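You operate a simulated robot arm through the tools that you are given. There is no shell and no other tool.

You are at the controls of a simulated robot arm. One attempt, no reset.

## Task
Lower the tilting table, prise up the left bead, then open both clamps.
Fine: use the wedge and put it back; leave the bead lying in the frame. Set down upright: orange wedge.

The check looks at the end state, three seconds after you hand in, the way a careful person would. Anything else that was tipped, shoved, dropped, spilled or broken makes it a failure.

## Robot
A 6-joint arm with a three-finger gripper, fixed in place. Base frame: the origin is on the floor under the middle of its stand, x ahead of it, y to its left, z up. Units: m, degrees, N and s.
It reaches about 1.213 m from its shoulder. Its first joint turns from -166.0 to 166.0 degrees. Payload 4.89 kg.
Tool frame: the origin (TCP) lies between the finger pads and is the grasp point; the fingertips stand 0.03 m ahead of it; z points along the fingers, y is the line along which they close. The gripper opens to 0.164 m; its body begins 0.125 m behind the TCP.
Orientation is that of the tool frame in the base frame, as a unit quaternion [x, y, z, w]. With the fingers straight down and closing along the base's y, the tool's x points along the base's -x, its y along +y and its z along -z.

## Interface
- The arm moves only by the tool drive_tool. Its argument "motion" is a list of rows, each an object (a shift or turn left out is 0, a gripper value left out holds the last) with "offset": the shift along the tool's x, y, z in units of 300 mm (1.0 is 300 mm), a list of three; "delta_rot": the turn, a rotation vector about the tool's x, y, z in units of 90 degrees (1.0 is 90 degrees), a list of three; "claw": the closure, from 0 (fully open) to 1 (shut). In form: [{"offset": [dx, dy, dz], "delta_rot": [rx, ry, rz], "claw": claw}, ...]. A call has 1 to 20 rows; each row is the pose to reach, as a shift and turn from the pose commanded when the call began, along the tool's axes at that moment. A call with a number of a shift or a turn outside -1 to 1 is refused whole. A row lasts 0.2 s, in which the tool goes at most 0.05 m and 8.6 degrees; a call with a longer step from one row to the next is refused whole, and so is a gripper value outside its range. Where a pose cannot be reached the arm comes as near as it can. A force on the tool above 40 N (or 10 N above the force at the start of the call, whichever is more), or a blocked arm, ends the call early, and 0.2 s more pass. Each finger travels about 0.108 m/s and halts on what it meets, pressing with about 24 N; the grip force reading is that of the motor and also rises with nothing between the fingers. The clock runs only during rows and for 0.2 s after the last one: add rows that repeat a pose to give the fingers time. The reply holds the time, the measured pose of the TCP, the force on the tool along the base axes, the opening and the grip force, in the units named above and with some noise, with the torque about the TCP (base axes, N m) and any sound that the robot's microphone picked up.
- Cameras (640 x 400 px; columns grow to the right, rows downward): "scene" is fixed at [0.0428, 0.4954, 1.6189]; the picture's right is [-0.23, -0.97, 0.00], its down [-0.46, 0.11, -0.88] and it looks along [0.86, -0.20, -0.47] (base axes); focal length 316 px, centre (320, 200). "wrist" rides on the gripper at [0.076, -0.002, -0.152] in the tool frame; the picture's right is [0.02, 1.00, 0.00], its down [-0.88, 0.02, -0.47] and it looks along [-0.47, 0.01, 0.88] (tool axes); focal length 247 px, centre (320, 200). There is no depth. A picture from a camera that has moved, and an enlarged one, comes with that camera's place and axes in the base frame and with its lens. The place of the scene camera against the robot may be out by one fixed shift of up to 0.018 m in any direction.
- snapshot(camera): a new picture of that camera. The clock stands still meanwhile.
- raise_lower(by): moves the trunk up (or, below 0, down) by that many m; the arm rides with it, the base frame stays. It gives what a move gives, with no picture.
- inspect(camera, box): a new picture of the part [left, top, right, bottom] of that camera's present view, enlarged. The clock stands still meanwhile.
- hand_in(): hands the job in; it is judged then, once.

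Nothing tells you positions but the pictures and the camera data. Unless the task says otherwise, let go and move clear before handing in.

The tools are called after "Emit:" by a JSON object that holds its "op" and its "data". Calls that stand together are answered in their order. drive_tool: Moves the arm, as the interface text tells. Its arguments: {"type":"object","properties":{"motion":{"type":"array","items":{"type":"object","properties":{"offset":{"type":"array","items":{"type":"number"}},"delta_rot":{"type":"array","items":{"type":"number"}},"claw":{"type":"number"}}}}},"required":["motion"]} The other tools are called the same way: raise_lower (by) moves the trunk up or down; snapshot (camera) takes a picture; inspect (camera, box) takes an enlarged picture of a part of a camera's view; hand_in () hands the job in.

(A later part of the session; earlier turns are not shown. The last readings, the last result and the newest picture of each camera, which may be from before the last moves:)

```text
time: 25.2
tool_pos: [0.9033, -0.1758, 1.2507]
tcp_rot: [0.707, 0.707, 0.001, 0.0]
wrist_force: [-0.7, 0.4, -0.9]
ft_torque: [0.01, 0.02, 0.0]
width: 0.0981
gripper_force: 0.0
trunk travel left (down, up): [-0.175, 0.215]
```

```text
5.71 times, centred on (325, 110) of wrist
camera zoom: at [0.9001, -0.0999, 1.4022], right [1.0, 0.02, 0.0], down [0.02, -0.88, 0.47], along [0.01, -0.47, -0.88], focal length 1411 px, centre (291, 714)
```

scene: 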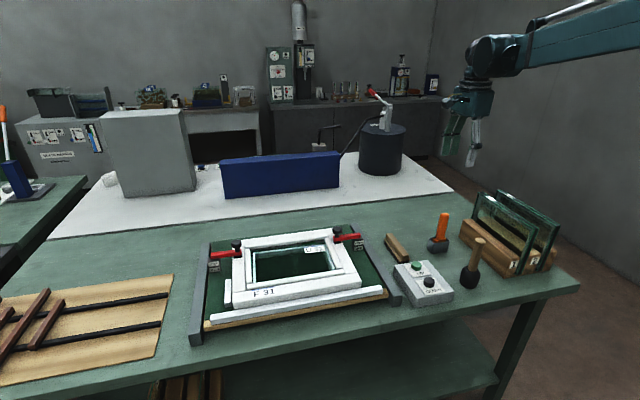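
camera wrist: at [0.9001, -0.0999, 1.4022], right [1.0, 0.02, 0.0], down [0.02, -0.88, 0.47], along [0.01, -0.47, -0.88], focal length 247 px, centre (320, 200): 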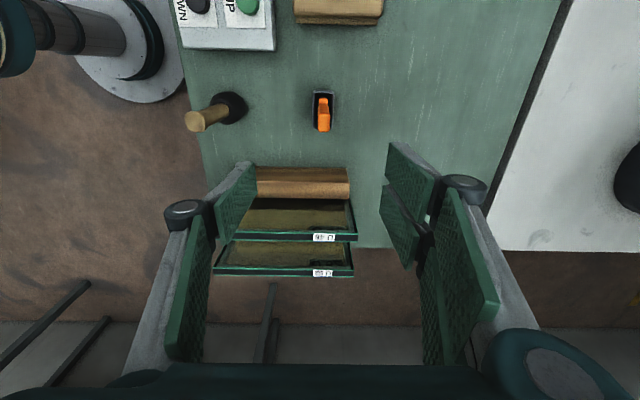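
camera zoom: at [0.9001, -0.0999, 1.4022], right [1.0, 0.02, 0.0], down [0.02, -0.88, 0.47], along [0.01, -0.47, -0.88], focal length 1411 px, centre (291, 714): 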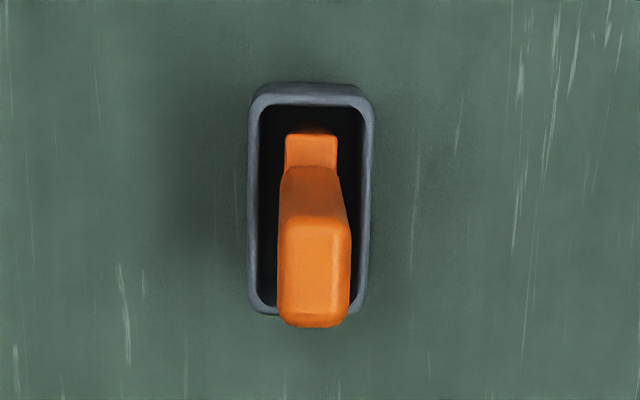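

Handle centre is at (0.908, -0.175), matching the earlier estimate. I'll correct 4 mm in x and descend to just above the handle to check alignment.

Emit:
{"op": "drive_tool", "data": {"motion": [{"offset": [0.005, 0.014, 0.15]}, {"offset": [0.005, 0.014, 0.3]}, {"offset": [0.005, 0.014, 0.45]}, {"offset": [0.005, 0.014, 0.57]}, {"offset": [0.005, 0.014, 0.62]}, {"offset": [0.005, 0.014, 0.62]}]}}

Emit:
{"op": "snapshot", "data": {"camera": "wrist"}}

Emit:
{"op": "inspect", "data": {"camera": "scene", "box": [380, 160, 540, 270]}}

```text
time: 26.6
tool_pos: [0.9094, -0.1789, 1.0631]
tcp_rot: [0.706, 0.708, 0.0, 0.0]
wrist_force: [-0.7, 0.4, -0.3]
ft_torque: [0.02, 0.02, 0.02]
width: 0.0984
gripper_force: 0.0
trunk travel left (down, up): [-0.175, 0.215]
```

```text
taken
camera wrist: at [0.9058, -0.1024, 1.2147], right [1.0, 0.02, 0.0], down [0.02, -0.88, 0.47], along [0.01, -0.47, -0.88], focal length 247 px, centre (320, 200)
```

wrist: 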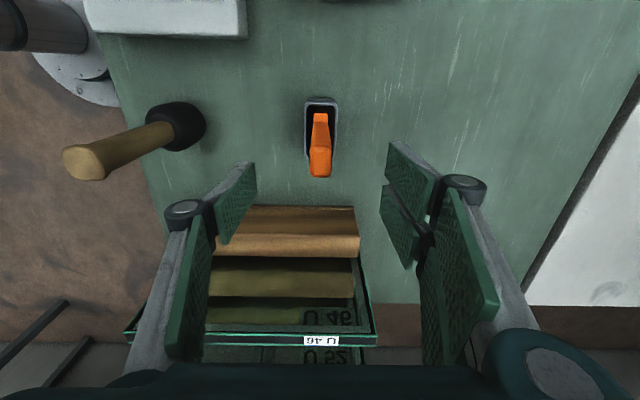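

```text
3.64 times, centred on (460, 215) of scene
camera zoom: at [0.0428, 0.4954, 1.6189], right [-0.23, -0.97, 0.0], down [-0.46, 0.11, -0.88], along [0.86, -0.2, -0.47], focal length 1148 px, centre (-189, 146)
```

zoom: 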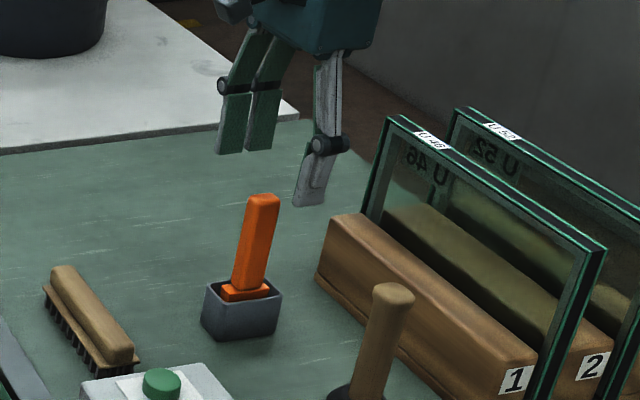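

The fingers straddle the handle nicely. I'll descend around it to z≈0.97 and then close gently.

Emit:
{"op": "drive_tool", "data": {"motion": [{"offset": [0.005, 0, 0.1]}, {"offset": [0.01, 0, 0.2]}, {"offset": [0.01, 0, 0.28]}, {"offset": [0.01, 0, 0.3]}, {"offset": [0.01, 0, 0.3]}]}}

Emit:
{"op": "snapshot", "data": {"camera": "wrist"}}

Emit:
{"op": "inspect", "data": {"camera": "scene", "box": [380, 160, 540, 270]}}

```text
time: 27.8
tool_pos: [0.9109, -0.1719, 0.9719]
tcp_rot: [0.707, 0.708, 0.0, 0.0]
wrist_force: [0.2, 0.5, 0.4]
ft_torque: [0.0, 0.07, 0.04]
width: 0.0982
gripper_force: 0.1
trunk travel left (down, up): [-0.175, 0.215]
```

```text
taken
camera wrist: at [0.9064, -0.0968, 1.1246], right [1.0, 0.02, 0.0], down [0.02, -0.88, 0.47], along [0.01, -0.47, -0.88], focal length 247 px, centre (320, 200)
```

wrist: 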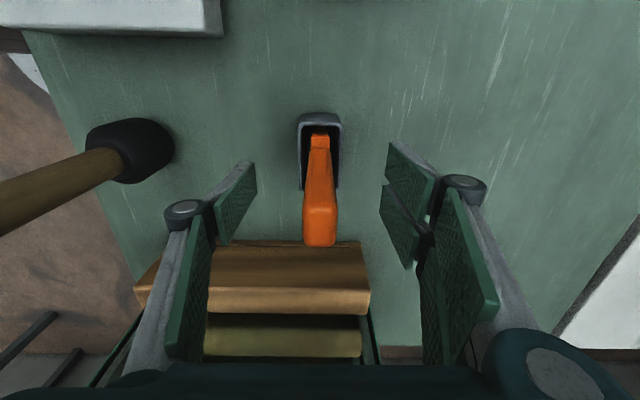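

```text
3.64 times, centred on (460, 215) of scene
camera zoom: at [0.0428, 0.4954, 1.6189], right [-0.23, -0.97, 0.0], down [-0.46, 0.11, -0.88], along [0.86, -0.2, -0.47], focal length 1148 px, centre (-189, 146)
```

zoom: 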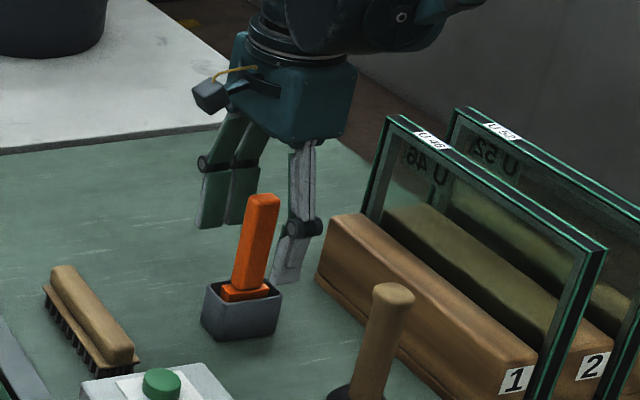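

Handle lies between the pads at grip height. Closing now.

Emit:
{"op": "drive_tool", "data": {"motion": [{"claw": 0.6}, {"claw": 0.75}, {"claw": 0.9}, {"claw": 1}, {"claw": 1}, {"claw": 1}]}}

Emit:
{"op": "snapshot", "data": {"camera": "wrist"}}

Emit:
{"op": "inspect", "data": {"camera": "scene", "box": [380, 160, 540, 270]}}

```text
time: 29.2
tool_pos: [0.9108, -0.173, 0.9732]
tcp_rot: [0.706, 0.708, 0.0, 0.0]
wrist_force: [0.5, 0.1, 0.1]
ft_torque: [-0.03, -0.01, 0.03]
width: 0.0193
gripper_force: 23.8
trunk travel left (down, up): [-0.175, 0.215]
```

```text
taken
camera wrist: at [0.9063, -0.0968, 1.1248], right [1.0, 0.02, 0.0], down [0.02, -0.88, 0.47], along [0.01, -0.47, -0.88], focal length 247 px, centre (320, 200)
```

wrist: 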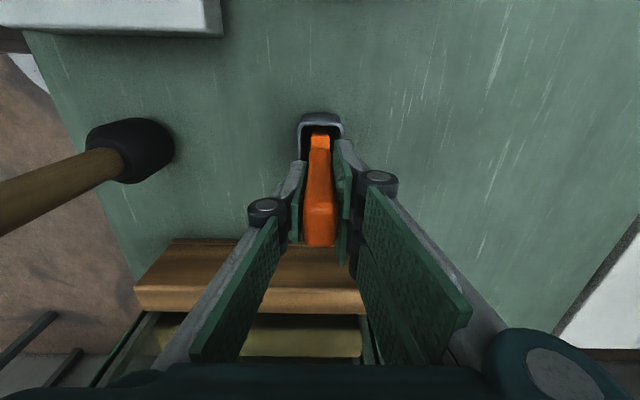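

```text
3.64 times, centred on (460, 215) of scene
camera zoom: at [0.0428, 0.4954, 1.6189], right [-0.23, -0.97, 0.0], down [-0.46, 0.11, -0.88], along [0.86, -0.2, -0.47], focal length 1148 px, centre (-189, 146)
```

zoom: 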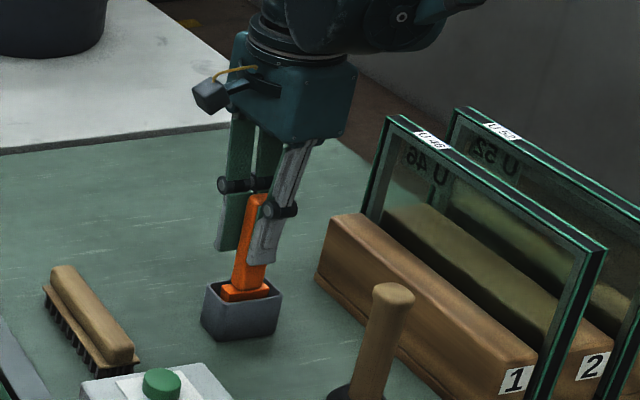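

Handle gripped at 19 mm width, matching its thickness. Now lifting straight up slowly, checking that the holder stays put.

Emit:
{"op": "drive_tool", "data": {"motion": [{"offset": [0, 0, -0.03]}, {"offset": [0, 0, -0.08]}, {"offset": [0, 0, -0.15]}, {"offset": [0, 0, -0.25]}, {"offset": [0, 0, -0.38]}, {"offset": [0, 0, -0.5]}, {"offset": [0, 0, -0.5]}]}}

Emit:
{"op": "snapshot", "data": {"camera": "wrist"}}

Emit:
{"op": "inspect", "data": {"camera": "scene", "box": [380, 110, 540, 270]}}

```text
time: 30.8
tool_pos: [0.908, -0.1687, 1.1259]
tcp_rot: [0.706, 0.708, 0.0, 0.0]
wrist_force: [-0.9, 0.5, -1.5]
ft_torque: [-0.02, -0.1, 0.01]
width: 0.0194
gripper_force: 24.2
trunk travel left (down, up): [-0.175, 0.215]
```

```text
taken
camera wrist: at [0.9036, -0.0926, 1.2773], right [1.0, 0.02, 0.0], down [0.02, -0.88, 0.47], along [0.01, -0.47, -0.88], focal length 247 px, centre (320, 200)
```

wrist: 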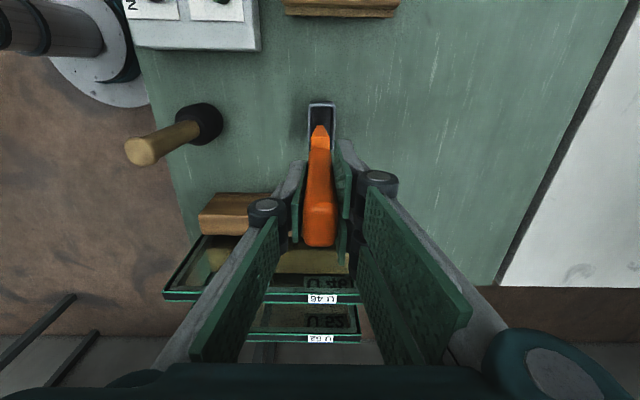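

```text
2.50 times, centred on (460, 190) of scene
camera zoom: at [0.0428, 0.4954, 1.6189], right [-0.23, -0.97, 0.0], down [-0.46, 0.11, -0.88], along [0.86, -0.2, -0.47], focal length 790 px, centre (-30, 225)
```

zoom: 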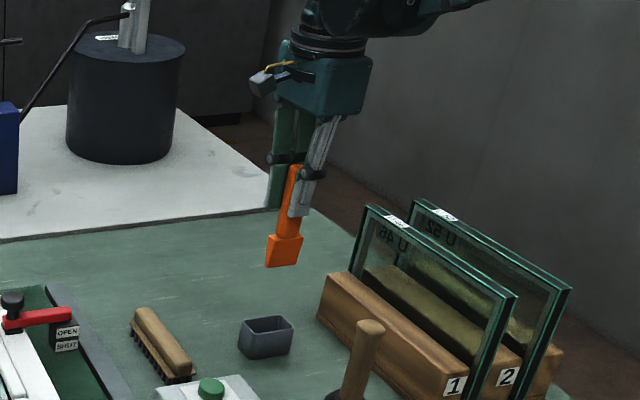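

The wedge came out and the holder stayed. Let me zoom on the blade to learn its shape and length.

Emit:
{"op": "inspect", "data": {"camera": "scene", "box": [425, 160, 475, 225]}}

Emit:
{"op": "inspect", "data": {"camera": "wrist", "box": [290, 90, 350, 140]}}

```text
6.15 times, centred on (450, 192) of scene
camera zoom: at [0.0428, 0.4954, 1.6189], right [-0.23, -0.97, 0.0], down [-0.46, 0.11, -0.88], along [0.86, -0.2, -0.47], focal length 1944 px, centre (-480, 246)
```

zoom: 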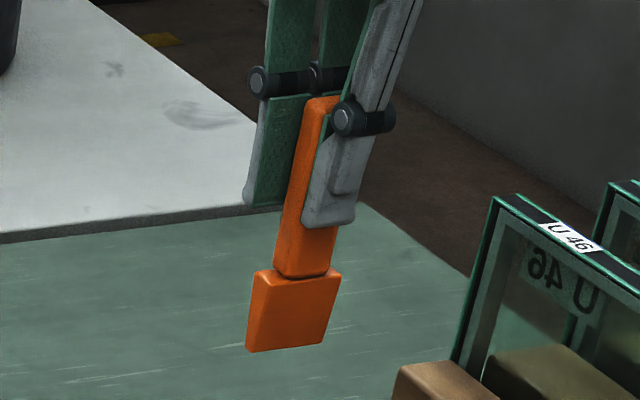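

```text
8.00 times, centred on (320, 115) of wrist
camera zoom: at [0.9036, -0.0926, 1.2773], right [1.0, 0.02, 0.0], down [0.02, -0.88, 0.47], along [0.01, -0.47, -0.88], focal length 1976 px, centre (320, 880)
```

zoom: 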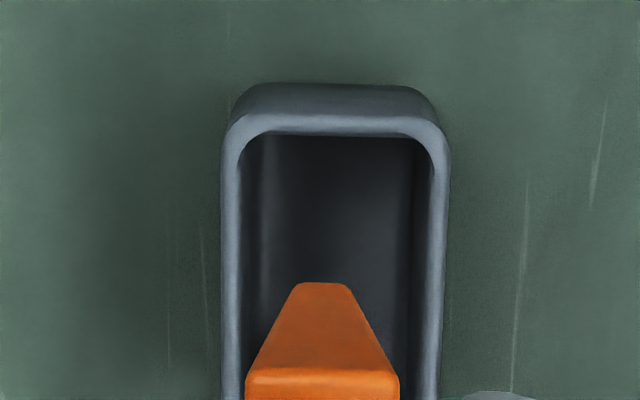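

The blade is about 45 mm long, ~48 mm wide, tapering from ~16 mm to a ~6 mm tip, which lies about 0.11 m below the grip point. I'll raise it, turn back 90° so the blade width runs along the bead, and carry it toward the frame.

Emit:
{"op": "drive_tool", "data": {"motion": [{"offset": [0.04, 0, -0.1], "delta_rot": [0, 0, -0.08]}, {"offset": [0.12, 0, -0.2], "delta_rot": [0, 0, -0.17]}, {"offset": [0.2, 0, -0.3], "delta_rot": [0, 0, -0.26]}, {"offset": [0.28, 0, -0.4], "delta_rot": [0, 0, -0.35]}, {"offset": [0.38, 0, -0.4], "delta_rot": [0, 0, -0.44]}, {"offset": [0.48, 0, -0.4], "delta_rot": [0, 0, -0.53]}, {"offset": [0.58, 0, -0.4], "delta_rot": [0, 0, -0.62]}, {"offset": [0.68, 0, -0.4], "delta_rot": [0, 0, -0.71]}, {"offset": [0.78, 0, -0.4], "delta_rot": [0, 0, -0.8]}, {"offset": [0.88, 0, -0.4], "delta_rot": [0, 0, -0.88]}, {"offset": [0.95, 0, -0.4], "delta_rot": [0, 0, -0.95]}, {"offset": [1.0, 0, -0.4], "delta_rot": [0, 0, -1.0]}, {"offset": [1.0, 0, -0.4], "delta_rot": [0, 0, -1.0]}]}}

Emit:
{"op": "snapshot", "data": {"camera": "wrist"}}

```text
time: 33.6
tool_pos: [0.9089, 0.1268, 1.2425]
tcp_rot: [0.0, 1.0, 0.001, 0.001]
wrist_force: [-0.4, 0.3, -1.0]
ft_torque: [0.0, 0.0, -0.02]
width: 0.0194
gripper_force: 24.4
trunk travel left (down, up): [-0.175, 0.215]
```

```text
taken
camera wrist: at [0.8299, 0.1245, 1.3955], right [-0.02, 1.0, 0.0], down [0.88, 0.02, 0.47], along [0.47, 0.01, -0.88], focal length 247 px, centre (320, 200)
```

wrist: 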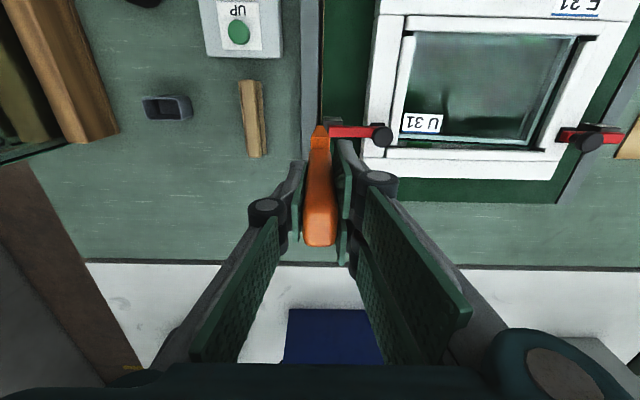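

Holder remains undisturbed. Continuing across toward the left bead, keeping height.

Emit:
{"op": "drive_tool", "data": {"motion": [{"offset": [0.033, 0.14, 0]}, {"offset": [0.066, 0.28, 0]}, {"offset": [0.1, 0.42, 0]}, {"offset": [0.133, 0.56, 0]}, {"offset": [0.166, 0.7, 0]}, {"offset": [0.2, 0.84, 0]}, {"offset": [0.233, 0.97, 0]}, {"offset": [0.233, 1.0, 0]}, {"offset": [0.233, 1.0, 0]}]}}

Emit:
{"op": "snapshot", "data": {"camera": "wrist"}}

Emit:
{"op": "inspect", "data": {"camera": "wrist", "box": [340, 60, 460, 200]}}

```text
time: 35.6
tool_pos: [0.8382, 0.429, 1.2431]
tcp_rot: [-0.001, 1.0, 0.0, -0.001]
wrist_force: [-0.1, 1.1, 0.1]
ft_torque: [-0.11, -0.02, 0.02]
width: 0.0196
gripper_force: 23.8
trunk travel left (down, up): [-0.175, 0.215]
```

```text
taken
camera wrist: at [0.7599, 0.426, 1.3957], right [-0.02, 1.0, 0.0], down [0.88, 0.02, 0.47], along [0.47, 0.01, -0.88], focal length 247 px, centre (320, 200)
```

wrist: 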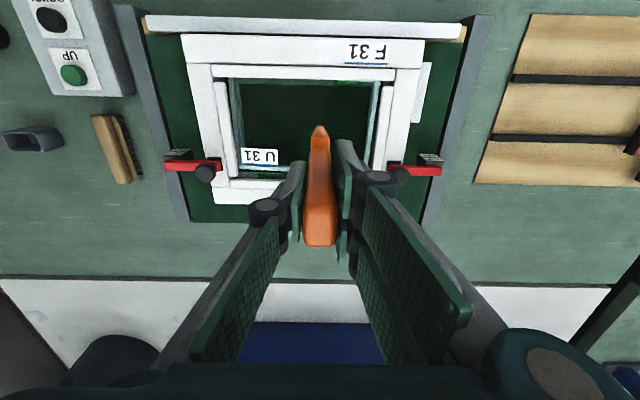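

```text
2.86 times, centred on (400, 130) of wrist
camera zoom: at [0.7599, 0.426, 1.3957], right [-0.02, 1.0, 0.0], down [0.88, 0.02, 0.47], along [0.47, 0.01, -0.88], focal length 706 px, centre (91, 400)
```

zoom: 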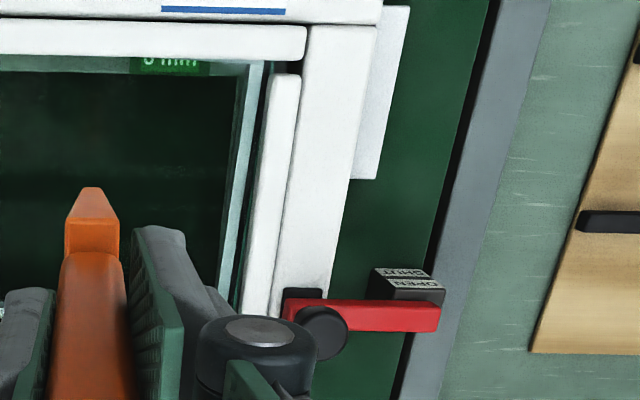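

There's a small green marking on the pane by the near bead. I'll zoom in on it and on the bead's near end.

Emit:
{"op": "inspect", "data": {"camera": "wrist", "box": [335, 65, 415, 105]}}

Emit:
{"op": "inspect", "data": {"camera": "wrist", "box": [360, 70, 420, 120]}}

```text
8.00 times, centred on (375, 85) of wrist
camera zoom: at [0.7599, 0.426, 1.3957], right [-0.02, 1.0, 0.0], down [0.88, 0.02, 0.47], along [0.47, 0.01, -0.88], focal length 1976 px, centre (-120, 1120)
```

zoom: 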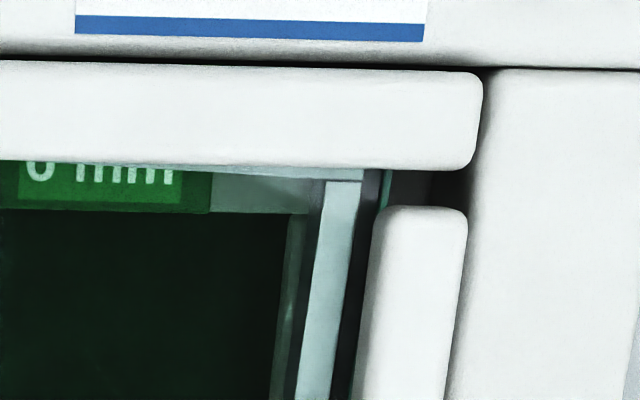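

```text
8.00 times, centred on (390, 95) of wrist
camera zoom: at [0.7599, 0.426, 1.3957], right [-0.02, 1.0, 0.0], down [0.88, 0.02, 0.47], along [0.47, 0.01, -0.88], focal length 1976 px, centre (-240, 1040)
```

zoom: 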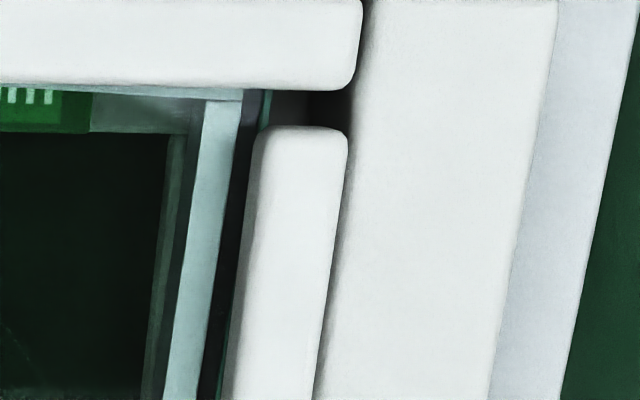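

I'll zoom on the wedge tip to compare its thickness with the bead groove.

Emit:
{"op": "inspect", "data": {"camera": "wrist", "box": [300, 115, 340, 150]}}

Emit:
{"op": "inspect", "data": {"camera": "scene", "box": [200, 130, 360, 290]}}

```text
11.43 times, centred on (320, 132) of wrist
camera zoom: at [0.7599, 0.426, 1.3957], right [-0.02, 1.0, 0.0], down [0.88, 0.02, 0.47], along [0.47, 0.01, -0.88], focal length 2823 px, centre (320, 971)
```

zoom: 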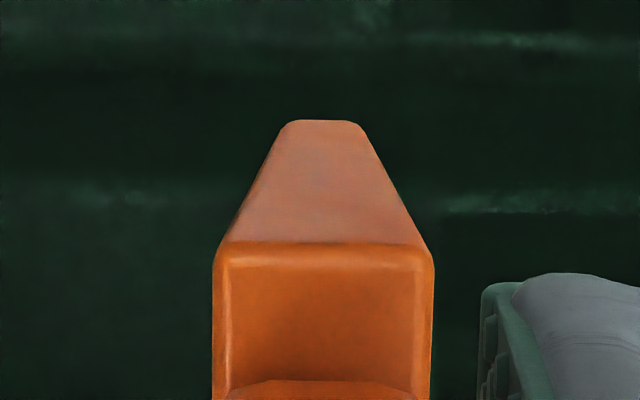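

```text
2.50 times, centred on (280, 210) of scene
camera zoom: at [0.0428, 0.4954, 1.6189], right [-0.23, -0.97, 0.0], down [-0.46, 0.11, -0.88], along [0.86, -0.2, -0.47], focal length 790 px, centre (420, 175)
```

zoom: 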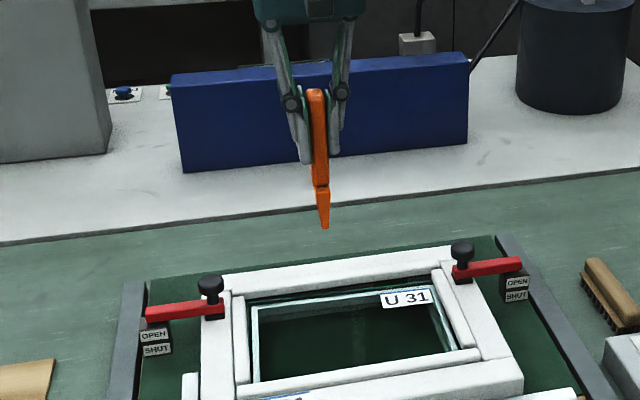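

The wedge tip is roughly 6–7 mm thick and sits directly under the grip point. The joint between bead and stile is at y≈0.551; I'll bring the tip 4 cm above it at x≈0.866, clear of the clamp.

Emit:
{"op": "drive_tool", "data": {"motion": [{"offset": [-0.02, 0.1, 0.08]}, {"offset": [-0.04, 0.2, 0.18]}, {"offset": [-0.06, 0.3, 0.29]}, {"offset": [-0.08, 0.37, 0.41]}, {"offset": [-0.092, 0.408, 0.51]}, {"offset": [-0.092, 0.408, 0.543]}, {"offset": [-0.092, 0.408, 0.543]}]}}

Emit:
{"op": "snapshot", "data": {"camera": "wrist"}}

Emit:
{"op": "inspect", "data": {"camera": "wrist", "box": [270, 60, 390, 200]}}

Emit:
{"op": "inspect", "data": {"camera": "scene", "box": [190, 200, 310, 310]}}

```text
time: 37.2
tool_pos: [0.8668, 0.5524, 1.0831]
tcp_rot: [-0.001, 1.0, 0.0, 0.0]
wrist_force: [0.0, 0.9, -1.6]
ft_torque: [-0.04, 0.02, 0.0]
width: 0.0193
gripper_force: 23.9
trunk travel left (down, up): [-0.175, 0.215]
```

```text
taken
camera wrist: at [0.7874, 0.5491, 1.2341], right [-0.02, 1.0, 0.0], down [0.88, 0.02, 0.47], along [0.47, 0.01, -0.88], focal length 247 px, centre (320, 200)
```

wrist: 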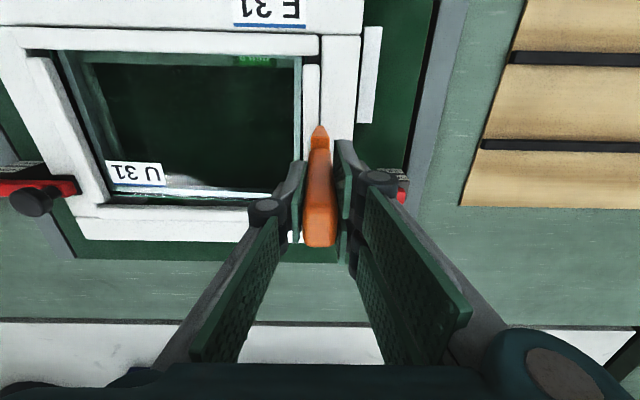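

```text
2.86 times, centred on (330, 130) of wrist
camera zoom: at [0.7874, 0.5491, 1.2341], right [-0.02, 1.0, 0.0], down [0.88, 0.02, 0.47], along [0.47, 0.01, -0.88], focal length 706 px, centre (291, 400)
```

zoom: 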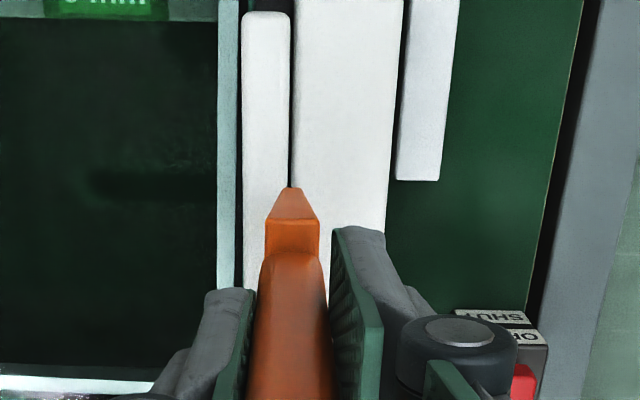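

```text
3.64 times, centred on (250, 255) of scene
camera zoom: at [0.0428, 0.4954, 1.6189], right [-0.23, -0.97, 0.0], down [-0.46, 0.11, -0.88], along [0.86, -0.2, -0.47], focal length 1148 px, centre (574, 0)
```

zoom: 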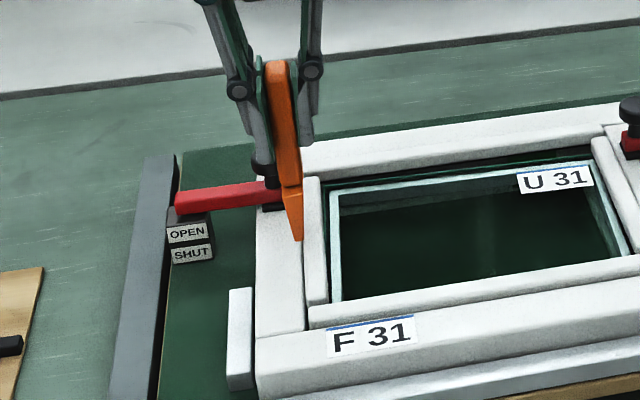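

The tip is in line with the dark joint between bead and stile. I'll descend most of the way and check height.

Emit:
{"op": "drive_tool", "data": {"motion": [{"offset": [0, 0, 0.05]}, {"offset": [0, 0, 0.08]}, {"offset": [0, 0, 0.1]}, {"offset": [0, 0, 0.1]}]}}

Emit:
{"op": "inspect", "data": {"camera": "wrist", "box": [290, 90, 350, 150]}}

Emit:
{"op": "inspect", "data": {"camera": "scene", "box": [220, 220, 320, 300]}}

```text
time: 38.2
tool_pos: [0.865, 0.5512, 1.0524]
tcp_rot: [-0.001, 1.0, 0.0, 0.001]
wrist_force: [-0.1, 1.5, 21.1]
ft_torque: [0.03, -0.07, -0.02]
width: 0.0193
gripper_force: 23.7
trunk travel left (down, up): [-0.175, 0.215]
```

```text
6.67 times, centred on (320, 120) of wrist
camera zoom: at [0.7861, 0.5488, 1.2043], right [-0.02, 1.0, 0.0], down [0.88, 0.02, 0.47], along [0.47, 0.01, -0.88], focal length 1646 px, centre (320, 733)
```

zoom: 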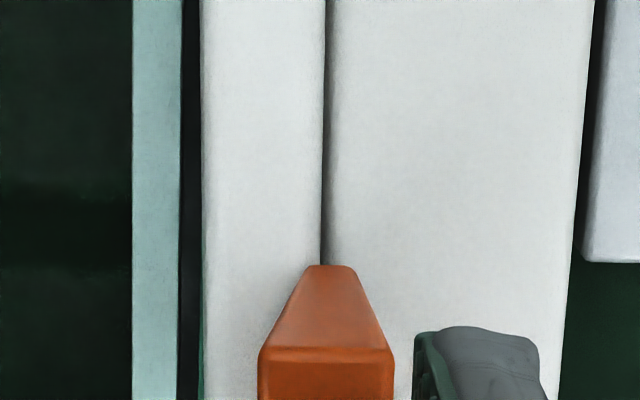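

```text
5.00 times, centred on (270, 260) of scene
camera zoom: at [0.0428, 0.4954, 1.6189], right [-0.23, -0.97, 0.0], down [-0.46, 0.11, -0.88], along [0.86, -0.2, -0.47], focal length 1579 px, centre (570, -100)
```

zoom: 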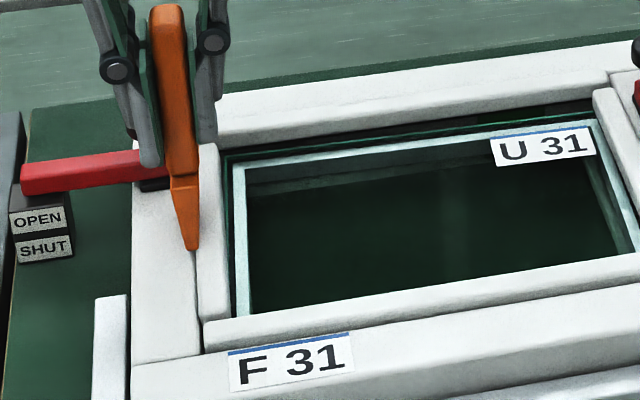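

I have contact (21 N) with the tip resting about 1.5 mm too far over the stile. I'll lift 4 mm, shift 1.5 mm toward the bead, and press again.

Emit:
{"op": "drive_tool", "data": {"motion": [{"offset": [0, 0, -0.014]}, {"offset": [0, -0.005, -0.014]}, {"offset": [0, -0.005, -0.004]}, {"offset": [0, -0.005, 0]}, {"offset": [0, -0.005, 0]}]}}

Emit:
{"op": "inspect", "data": {"camera": "wrist", "box": [290, 90, 350, 150]}}

```text
time: 39.4
tool_pos: [0.8651, 0.5487, 1.0523]
tcp_rot: [-0.001, 1.0, 0.0, 0.0]
wrist_force: [-1.5, 2.8, 14.6]
ft_torque: [0.27, 0.19, 0.04]
width: 0.0193
gripper_force: 23.9
trunk travel left (down, up): [-0.175, 0.215]
```

```text
6.67 times, centred on (320, 120) of wrist
camera zoom: at [0.7868, 0.5468, 1.2048], right [-0.02, 1.0, 0.0], down [0.88, 0.02, 0.47], along [0.47, 0.01, -0.88], focal length 1646 px, centre (320, 733)
```

zoom: 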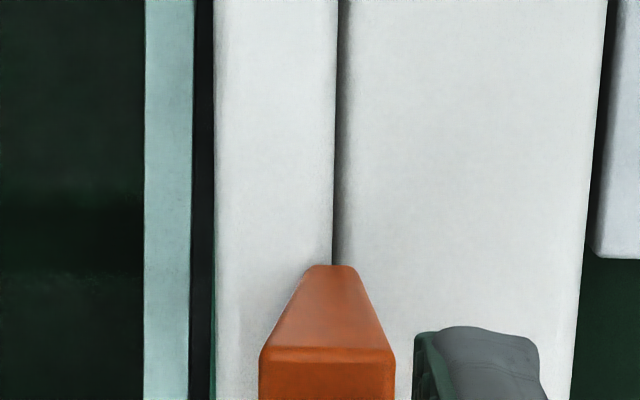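

The tip is now centred on the joint. I'll press a little harder in small steps and watch for penetration or a sound.

Emit:
{"op": "drive_tool", "data": {"motion": [{"offset": [0, 0, 0.005]}, {"offset": [0, 0, 0.01]}, {"offset": [0, 0, 0.01]}, {"offset": [0, 0, 0.01]}]}}

Emit:
{"op": "inspect", "data": {"camera": "wrist", "box": [290, 90, 350, 150]}}

```text
time: 40.4
tool_pos: [0.8658, 0.5475, 1.0491]
tcp_rot: [0.0, 1.0, 0.0, 0.001]
wrist_force: [0.0, 4.8, 20.9]
ft_torque: [0.44, -0.01, -0.03]
width: 0.0194
gripper_force: 24.3
trunk travel left (down, up): [-0.175, 0.215]
```

```text
6.67 times, centred on (320, 120) of wrist
camera zoom: at [0.7865, 0.5458, 1.2015], right [-0.02, 1.0, 0.0], down [0.88, 0.02, 0.47], along [0.47, 0.01, -0.88], focal length 1646 px, centre (320, 733)
```

zoom: 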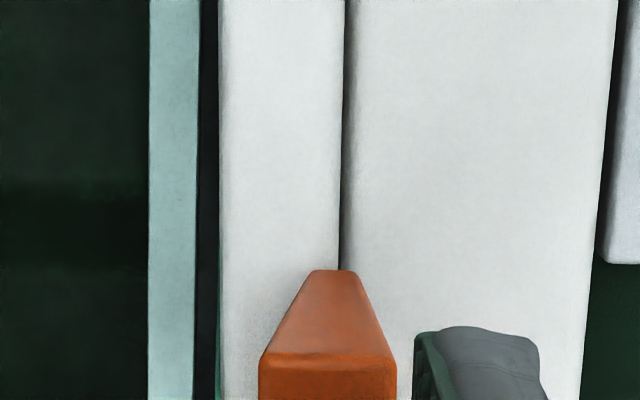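

Only a millimetre or so of give, and the wedge slid slightly up in the grip, so pure pushing isn't the way. I'll look closely at the profile of bead and stile from the side camera.

Emit:
{"op": "inspect", "data": {"camera": "scene", "box": [240, 240, 290, 290]}}

Emit:
{"op": "inspect", "data": {"camera": "scene", "box": [315, 220, 375, 290]}}

Emit:
{"op": "inspect", "data": {"camera": "wrist", "box": [290, 10, 350, 60]}}

```text
8.00 times, centred on (265, 265) of scene
camera zoom: at [0.0428, 0.4954, 1.6189], right [-0.23, -0.97, 0.0], down [-0.46, 0.11, -0.88], along [0.86, -0.2, -0.47], focal length 2527 px, centre (760, -320)
```

zoom: 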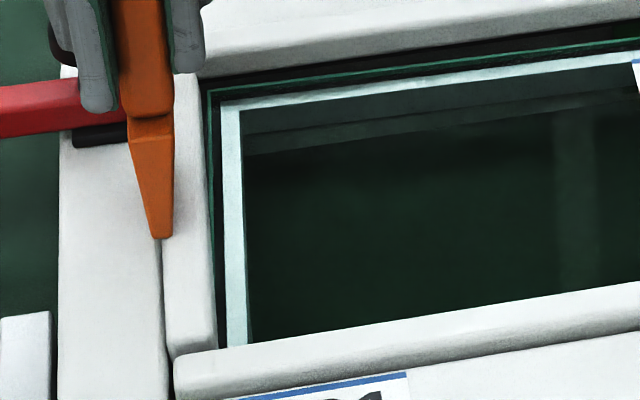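

```text
5.71 times, centred on (345, 255) of scene
camera zoom: at [0.0428, 0.4954, 1.6189], right [-0.23, -0.97, 0.0], down [-0.46, 0.11, -0.88], along [0.86, -0.2, -0.47], focal length 1805 px, centre (177, -114)
```

zoom: 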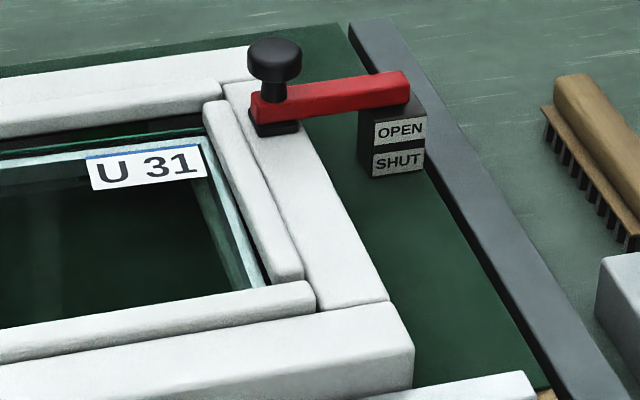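

```text
8.00 times, centred on (320, 35) of wrist
camera zoom: at [0.7865, 0.5458, 1.2015], right [-0.02, 1.0, 0.0], down [0.88, 0.02, 0.47], along [0.47, 0.01, -0.88], focal length 1976 px, centre (320, 1520)
```

zoom: 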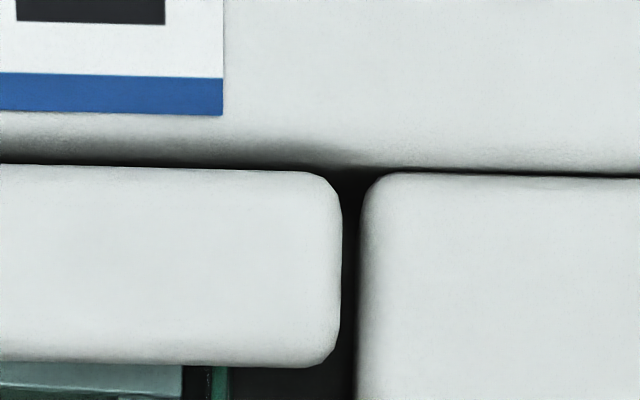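

The beads stand slightly proud of the frame, so the tip now sits in the joint against the bead's outer edge. I'll lever by tilting the handle outward (toward +y, over the stile) about the tip, in small steps.

Emit:
{"op": "drive_tool", "data": {"motion": [{"offset": [0, 0.026, 0.001], "delta_rot": [0.0444, 0, 0]}, {"offset": [0, 0.052, 0.0036], "delta_rot": [0.0889, 0, 0]}, {"offset": [0, 0.052, 0.0036], "delta_rot": [0.0889, 0, 0]}]}}

Emit:
{"op": "inspect", "data": {"camera": "scene", "box": [220, 215, 320, 295]}}

Emit:
{"op": "inspect", "data": {"camera": "wrist", "box": [280, 80, 360, 150]}}

```text
time: 41.2
tool_pos: [0.8668, 0.5625, 1.047]
tcp_rot: [0.0, 0.998, -0.07, 0.0]
wrist_force: [-0.6, 0.1, 4.3]
ft_torque: [0.04, 0.03, -0.03]
width: 0.0193
gripper_force: 23.9
trunk travel left (down, up): [-0.175, 0.215]
```

```text
5.00 times, centred on (270, 255) of scene
camera zoom: at [0.0428, 0.4954, 1.6189], right [-0.23, -0.97, 0.0], down [-0.46, 0.11, -0.88], along [0.86, -0.2, -0.47], focal length 1579 px, centre (570, -75)
```

zoom: 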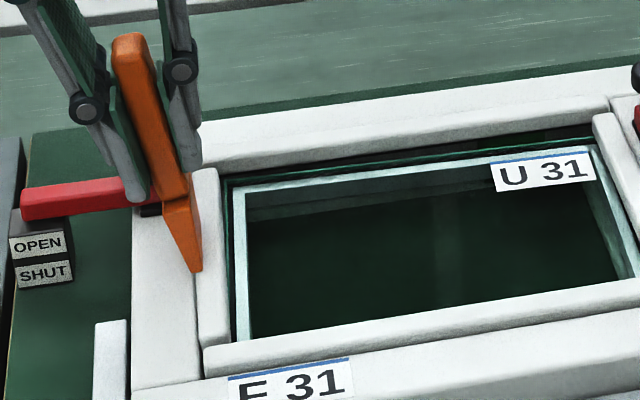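

```text
5.71 times, centred on (320, 115) of wrist
camera zoom: at [0.7872, 0.5824, 1.1989], right [-0.02, 0.99, -0.14], down [0.88, 0.09, 0.47], along [0.47, -0.11, -0.87], focal length 1411 px, centre (320, 686)
```

zoom: 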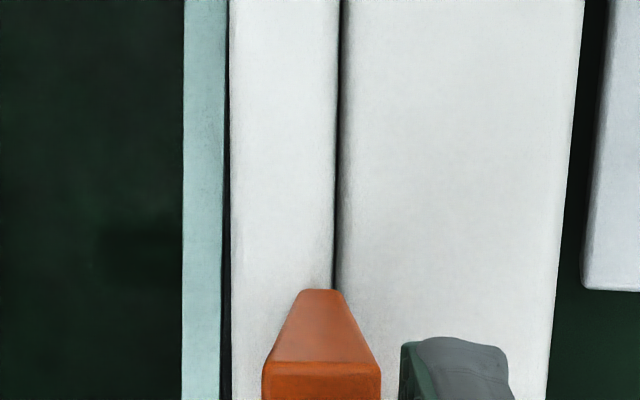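

The tip slid about 2.4 mm onto the bead instead of staying in the joint, because the blade is longer than I assumed (tip ≈0.118 m below grip). I'll lift, return upright, and re-seat it exactly on the joint.

Emit:
{"op": "drive_tool", "data": {"motion": [{"offset": [0, -0.0037, -0.0264], "delta_rot": [0, 0, 0]}, {"offset": [0, -0.028, -0.029], "delta_rot": [-0.0444, 0, 0]}, {"offset": [0, -0.0533, -0.0299], "delta_rot": [-0.0889, 0, 0]}, {"offset": [0, -0.0533, -0.0299], "delta_rot": [-0.0889, 0, 0]}]}}

Emit:
{"op": "inspect", "data": {"camera": "wrist", "box": [290, 90, 350, 150]}}

```text
time: 42.2
tool_pos: [0.8653, 0.5493, 1.0595]
tcp_rot: [0.0, 1.0, 0.001, 0.0]
wrist_force: [0.4, -0.2, -0.5]
ft_torque: [0.07, -0.04, 0.0]
width: 0.0192
gripper_force: 23.4
trunk travel left (down, up): [-0.175, 0.215]
```

```text
6.67 times, centred on (320, 120) of wrist
camera zoom: at [0.7865, 0.5472, 1.212], right [-0.02, 1.0, 0.0], down [0.88, 0.02, 0.47], along [0.47, 0.01, -0.88], focal length 1646 px, centre (320, 733)
```

zoom: 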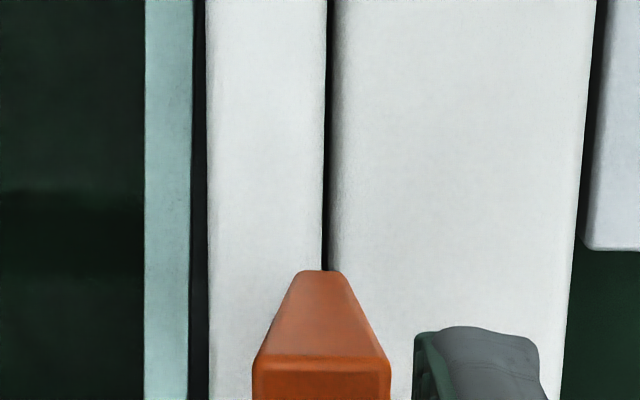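

Aligned on the joint again, tip ~9 mm above. Lowering gently to seat it.

Emit:
{"op": "drive_tool", "data": {"motion": [{"offset": [0, 0, 0.02]}, {"offset": [0, 0, 0.03]}, {"offset": [0, 0, 0.034]}, {"offset": [0, 0, 0.034]}]}}

Emit:
{"op": "inspect", "data": {"camera": "wrist", "box": [290, 90, 350, 150]}}

```text
time: 43.2
tool_pos: [0.8652, 0.5509, 1.0477]
tcp_rot: [-0.002, 1.0, -0.001, 0.0]
wrist_force: [0.8, 2.5, 8.7]
ft_torque: [0.19, -0.13, 0.04]
width: 0.0193
gripper_force: 23.6
trunk travel left (down, up): [-0.175, 0.215]
```

```text
6.67 times, centred on (320, 120) of wrist
camera zoom: at [0.7867, 0.5479, 1.2012], right [-0.02, 1.0, 0.0], down [0.88, 0.02, 0.47], along [0.47, 0.01, -0.88], focal length 1646 px, centre (320, 733)
```

zoom: 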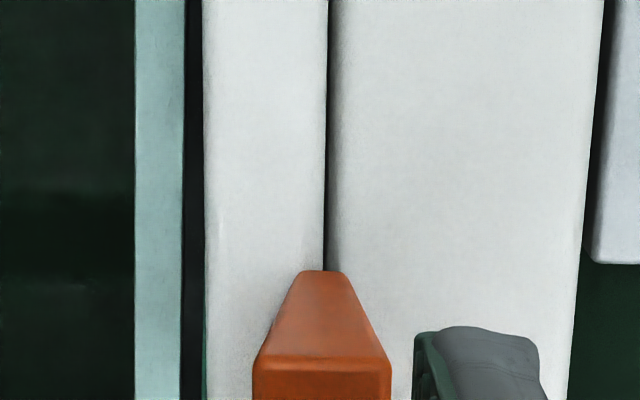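

Seated with ~9 N, centred. Now levering outward about the tip to 16° in steps.

Emit:
{"op": "drive_tool", "data": {"motion": [{"offset": [0, 0.0274, 0.002], "delta_rot": [0.0444, 0, 0]}, {"offset": [0, 0.0547, 0.005], "delta_rot": [0.0889, 0, 0]}, {"offset": [0, 0.0815, 0.01], "delta_rot": [0.1333, 0, 0]}, {"offset": [0, 0.1084, 0.0165], "delta_rot": [0.1778, 0, 0]}, {"offset": [0, 0.1084, 0.0165], "delta_rot": [0.1778, 0, 0]}]}}

Emit:
{"op": "inspect", "data": {"camera": "scene", "box": [220, 215, 320, 295]}}

Emit:
{"op": "inspect", "data": {"camera": "wrist", "box": [280, 80, 360, 150]}}

```text
time: 44.4
tool_pos: [0.8658, 0.5849, 1.0408]
tcp_rot: [-0.001, 0.99, -0.14, 0.001]
wrist_force: [-0.5, 0.3, -1.1]
ft_torque: [-0.1, 0.04, 0.0]
width: 0.0192
gripper_force: 23.9
trunk travel left (down, up): [-0.175, 0.215]
```

```text
5.00 times, centred on (270, 255) of scene
camera zoom: at [0.0428, 0.4954, 1.6189], right [-0.23, -0.97, 0.0], down [-0.46, 0.11, -0.88], along [0.86, -0.2, -0.47], focal length 1579 px, centre (570, -75)
```

zoom: 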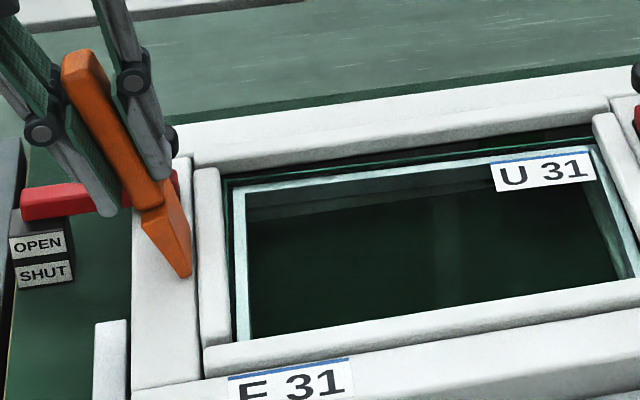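

```text
5.71 times, centred on (320, 115) of wrist
camera zoom: at [0.7874, 0.6244, 1.1886], right [-0.02, 0.96, -0.28], down [0.88, 0.15, 0.45], along [0.47, -0.23, -0.85], focal length 1411 px, centre (320, 686)
```

zoom: 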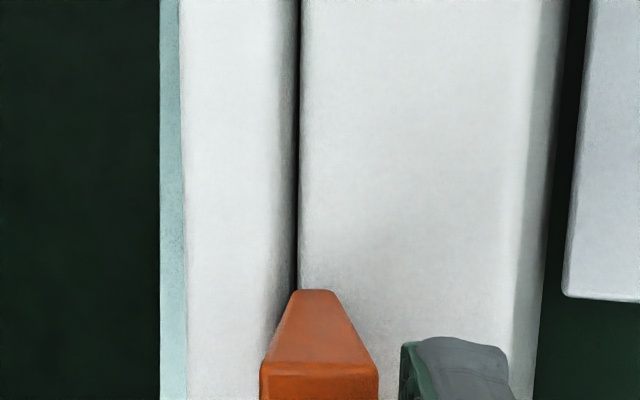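

Now the reading is informative: tilted, the tip sits about 3.7 mm outboard of the joint, lower than before and free, so the bead stands proud of the stile and my earlier presses were on the bead's rounded edge. I'll lower the tip onto the stile right beside the bead.

Emit:
{"op": "drive_tool", "data": {"motion": [{"offset": [0, 0.0018, 0.0064]}, {"offset": [0, 0.0018, 0.0064]}]}}

Emit:
{"op": "drive_tool", "data": {"motion": [{"offset": [0, 0.0018, 0.0064]}, {"offset": [0, 0.0018, 0.0064]}]}}

Emit:
{"op": "inspect", "data": {"camera": "wrist", "box": [280, 80, 360, 150]}}

Emit:
{"op": "inspect", "data": {"camera": "scene", "box": [230, 230, 290, 290]}}

```text
time: 45.0
tool_pos: [0.8655, 0.5831, 1.0427]
tcp_rot: [-0.001, 0.99, -0.14, 0.0]
wrist_force: [0.6, 0.5, -0.7]
ft_torque: [0.03, 0.01, -0.01]
width: 0.0193
gripper_force: 23.9
trunk travel left (down, up): [-0.175, 0.215]
```

```text
time: 45.6
tool_pos: [0.865, 0.5825, 1.039]
tcp_rot: [-0.001, 0.99, -0.14, 0.001]
wrist_force: [2.4, 2.3, 9.6]
ft_torque: [-0.1, -0.24, 0.04]
width: 0.0194
gripper_force: 23.2
trunk travel left (down, up): [-0.175, 0.215]
```

```text
5.71 times, centred on (320, 115) of wrist
camera zoom: at [0.7867, 0.6228, 1.1861], right [-0.02, 0.96, -0.28], down [0.88, 0.15, 0.45], along [0.47, -0.23, -0.85], focal length 1411 px, centre (320, 686)
```

zoom: 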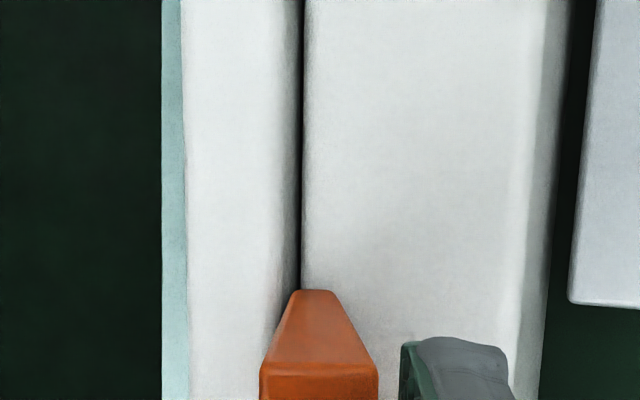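

```text
6.67 times, centred on (260, 260) of scene
camera zoom: at [0.0428, 0.4954, 1.6189], right [-0.23, -0.97, 0.0], down [-0.46, 0.11, -0.88], along [0.86, -0.2, -0.47], focal length 2106 px, centre (720, -200)
```

zoom: 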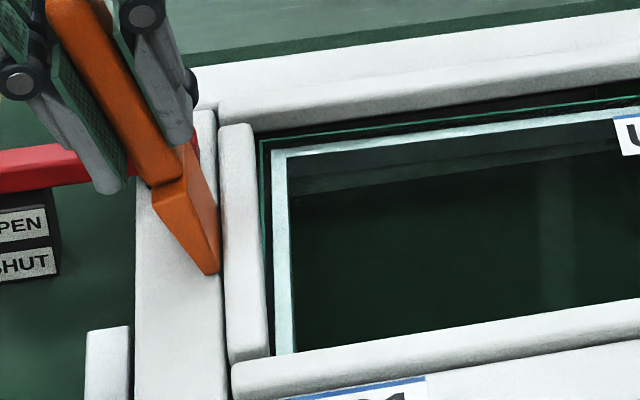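

The tip now rests on the stile right at the joint (9.6 N). I'll push it inward against the bead's outer edge by a couple of millimetres and watch force and sound.

Emit:
{"op": "drive_tool", "data": {"motion": [{"offset": [0, -0.0064, 0.0018]}, {"offset": [0, -0.0064, 0.0018]}]}}

Emit:
{"op": "drive_tool", "data": {"motion": [{"offset": [0, -0.0064, 0.0018]}, {"offset": [0, -0.0064, 0.0018]}]}}

Emit:
{"op": "inspect", "data": {"camera": "wrist", "box": [280, 80, 360, 150]}}

```text
time: 46.2
tool_pos: [0.8651, 0.5814, 1.0401]
tcp_rot: [0.0, 0.99, -0.139, 0.0]
wrist_force: [-1.8, 2.4, 7.3]
ft_torque: [0.05, 0.14, -0.05]
width: 0.0193
gripper_force: 24.3
trunk travel left (down, up): [-0.175, 0.215]
```

```text
time: 46.8
tool_pos: [0.8664, 0.578, 1.04]
tcp_rot: [-0.001, 0.99, -0.139, 0.001]
wrist_force: [-1.0, 2.3, 3.6]
ft_torque: [0.09, 0.08, -0.03]
width: 0.0195
gripper_force: 24.3
trunk travel left (down, up): [-0.175, 0.215]
```

```text
5.71 times, centred on (320, 115) of wrist
camera zoom: at [0.787, 0.6183, 1.1864], right [-0.02, 0.96, -0.28], down [0.88, 0.15, 0.45], along [0.47, -0.23, -0.85], focal length 1411 px, centre (320, 686)
```

zoom: 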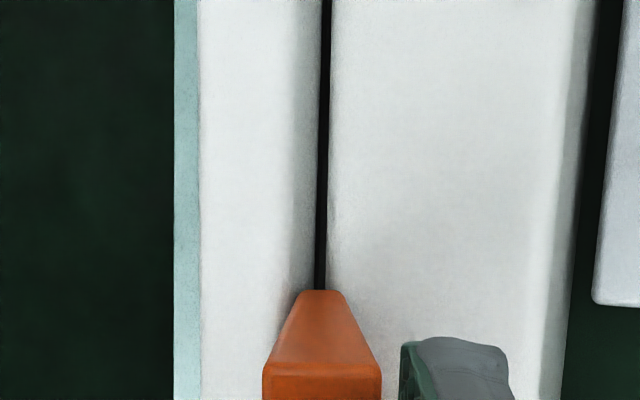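

The dark joint has widened from ~1.3 mm to ~2.4 mm: the bead is yielding inward. I'll keep working the tip in, pushing inward and slightly down in small steps.

Emit:
{"op": "drive_tool", "data": {"motion": [{"offset": [0, -0.0055, 0.005]}, {"offset": [0, -0.0055, 0.005]}]}}

Emit:
{"op": "drive_tool", "data": {"motion": [{"offset": [0, -0.0055, 0.005]}, {"offset": [0, -0.0055, 0.005]}]}}

Emit:
{"op": "inspect", "data": {"camera": "wrist", "box": [280, 80, 360, 150]}}

Emit:
{"op": "inspect", "data": {"camera": "scene", "box": [230, 230, 290, 290]}}

```text
time: 47.4
tool_pos: [0.8644, 0.5756, 1.0392]
tcp_rot: [-0.001, 0.99, -0.139, 0.0]
wrist_force: [2.8, 7.1, 19.4]
ft_torque: [0.24, -0.36, 0.06]
width: 0.0194
gripper_force: 24.1
trunk travel left (down, up): [-0.175, 0.215]
```

```text
time: 48.0
tool_pos: [0.8648, 0.5749, 1.0391]
tcp_rot: [0.0, 0.99, -0.139, 0.001]
wrist_force: [-0.2, 7.9, 17.6]
ft_torque: [0.35, 0.15, -0.07]
width: 0.0194
gripper_force: 24.6
trunk travel left (down, up): [-0.175, 0.215]
```

```text
5.71 times, centred on (320, 115) of wrist
camera zoom: at [0.7857, 0.6141, 1.1851], right [-0.02, 0.96, -0.28], down [0.88, 0.15, 0.45], along [0.47, -0.23, -0.85], focal length 1411 px, centre (320, 686)
```

zoom: 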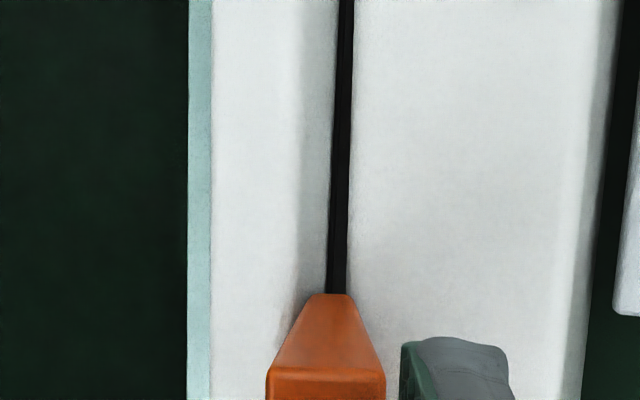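

```text
6.67 times, centred on (260, 260) of scene
camera zoom: at [0.0428, 0.4954, 1.6189], right [-0.23, -0.97, 0.0], down [-0.46, 0.11, -0.88], along [0.86, -0.2, -0.47], focal length 2106 px, centre (720, -200)
```

zoom: 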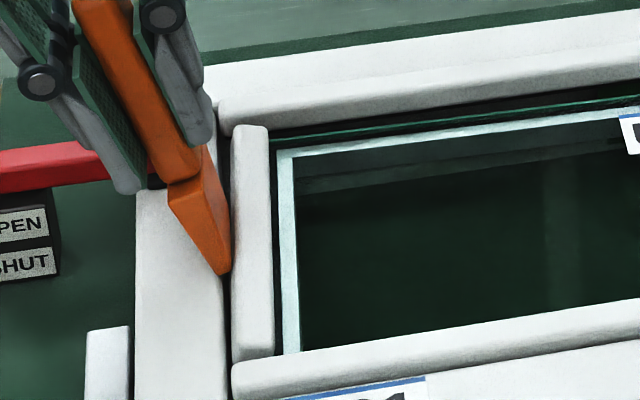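

Great: the bead is moving, the joint has opened to ~3 mm. I'll keep working the wedge in, pushing inward with a slight downward bias.

Emit:
{"op": "drive_tool", "data": {"motion": [{"offset": [0, -0.0055, 0.0025]}, {"offset": [0, -0.011, 0.005]}, {"offset": [0, -0.011, 0.005]}]}}

Emit:
{"op": "inspect", "data": {"camera": "wrist", "box": [280, 80, 360, 150]}}

Emit:
{"op": "inspect", "data": {"camera": "scene", "box": [230, 230, 290, 290]}}

```text
time: 48.8
tool_pos: [0.8652, 0.5695, 1.0365]
tcp_rot: [0.0, 0.99, -0.139, 0.0]
wrist_force: [-0.2, -0.8, -0.1]
ft_torque: [-0.04, -0.01, 0.01]
width: 0.0193
gripper_force: 23.7
trunk travel left (down, up): [-0.175, 0.215]
```

```text
5.71 times, centred on (320, 115) of wrist
camera zoom: at [0.7871, 0.6099, 1.1829], right [-0.02, 0.96, -0.28], down [0.88, 0.15, 0.45], along [0.47, -0.23, -0.85], focal length 1411 px, centre (320, 686)
```

zoom: 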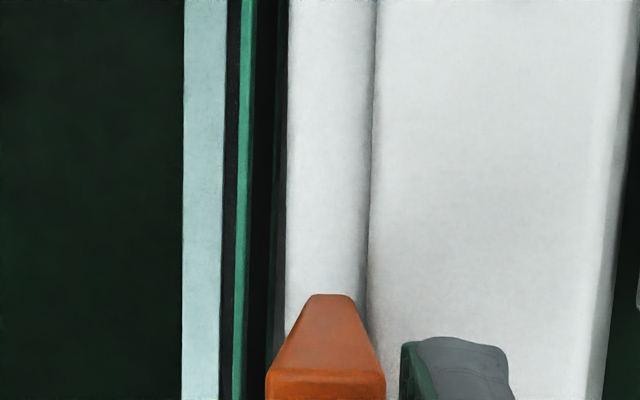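

```text
6.67 times, centred on (260, 260) of scene
camera zoom: at [0.0428, 0.4954, 1.6189], right [-0.23, -0.97, 0.0], down [-0.46, 0.11, -0.88], along [0.86, -0.2, -0.47], focal length 2106 px, centre (720, -200)
```

zoom: 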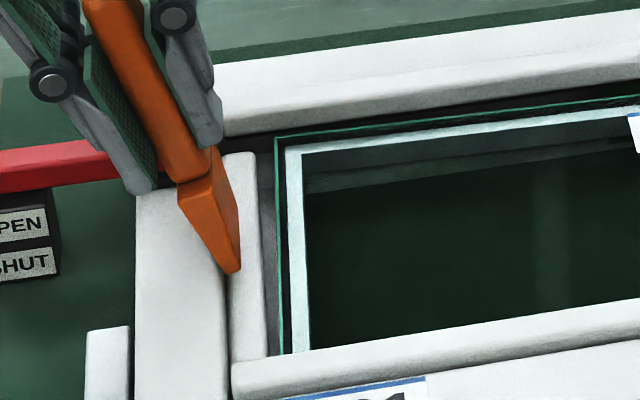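

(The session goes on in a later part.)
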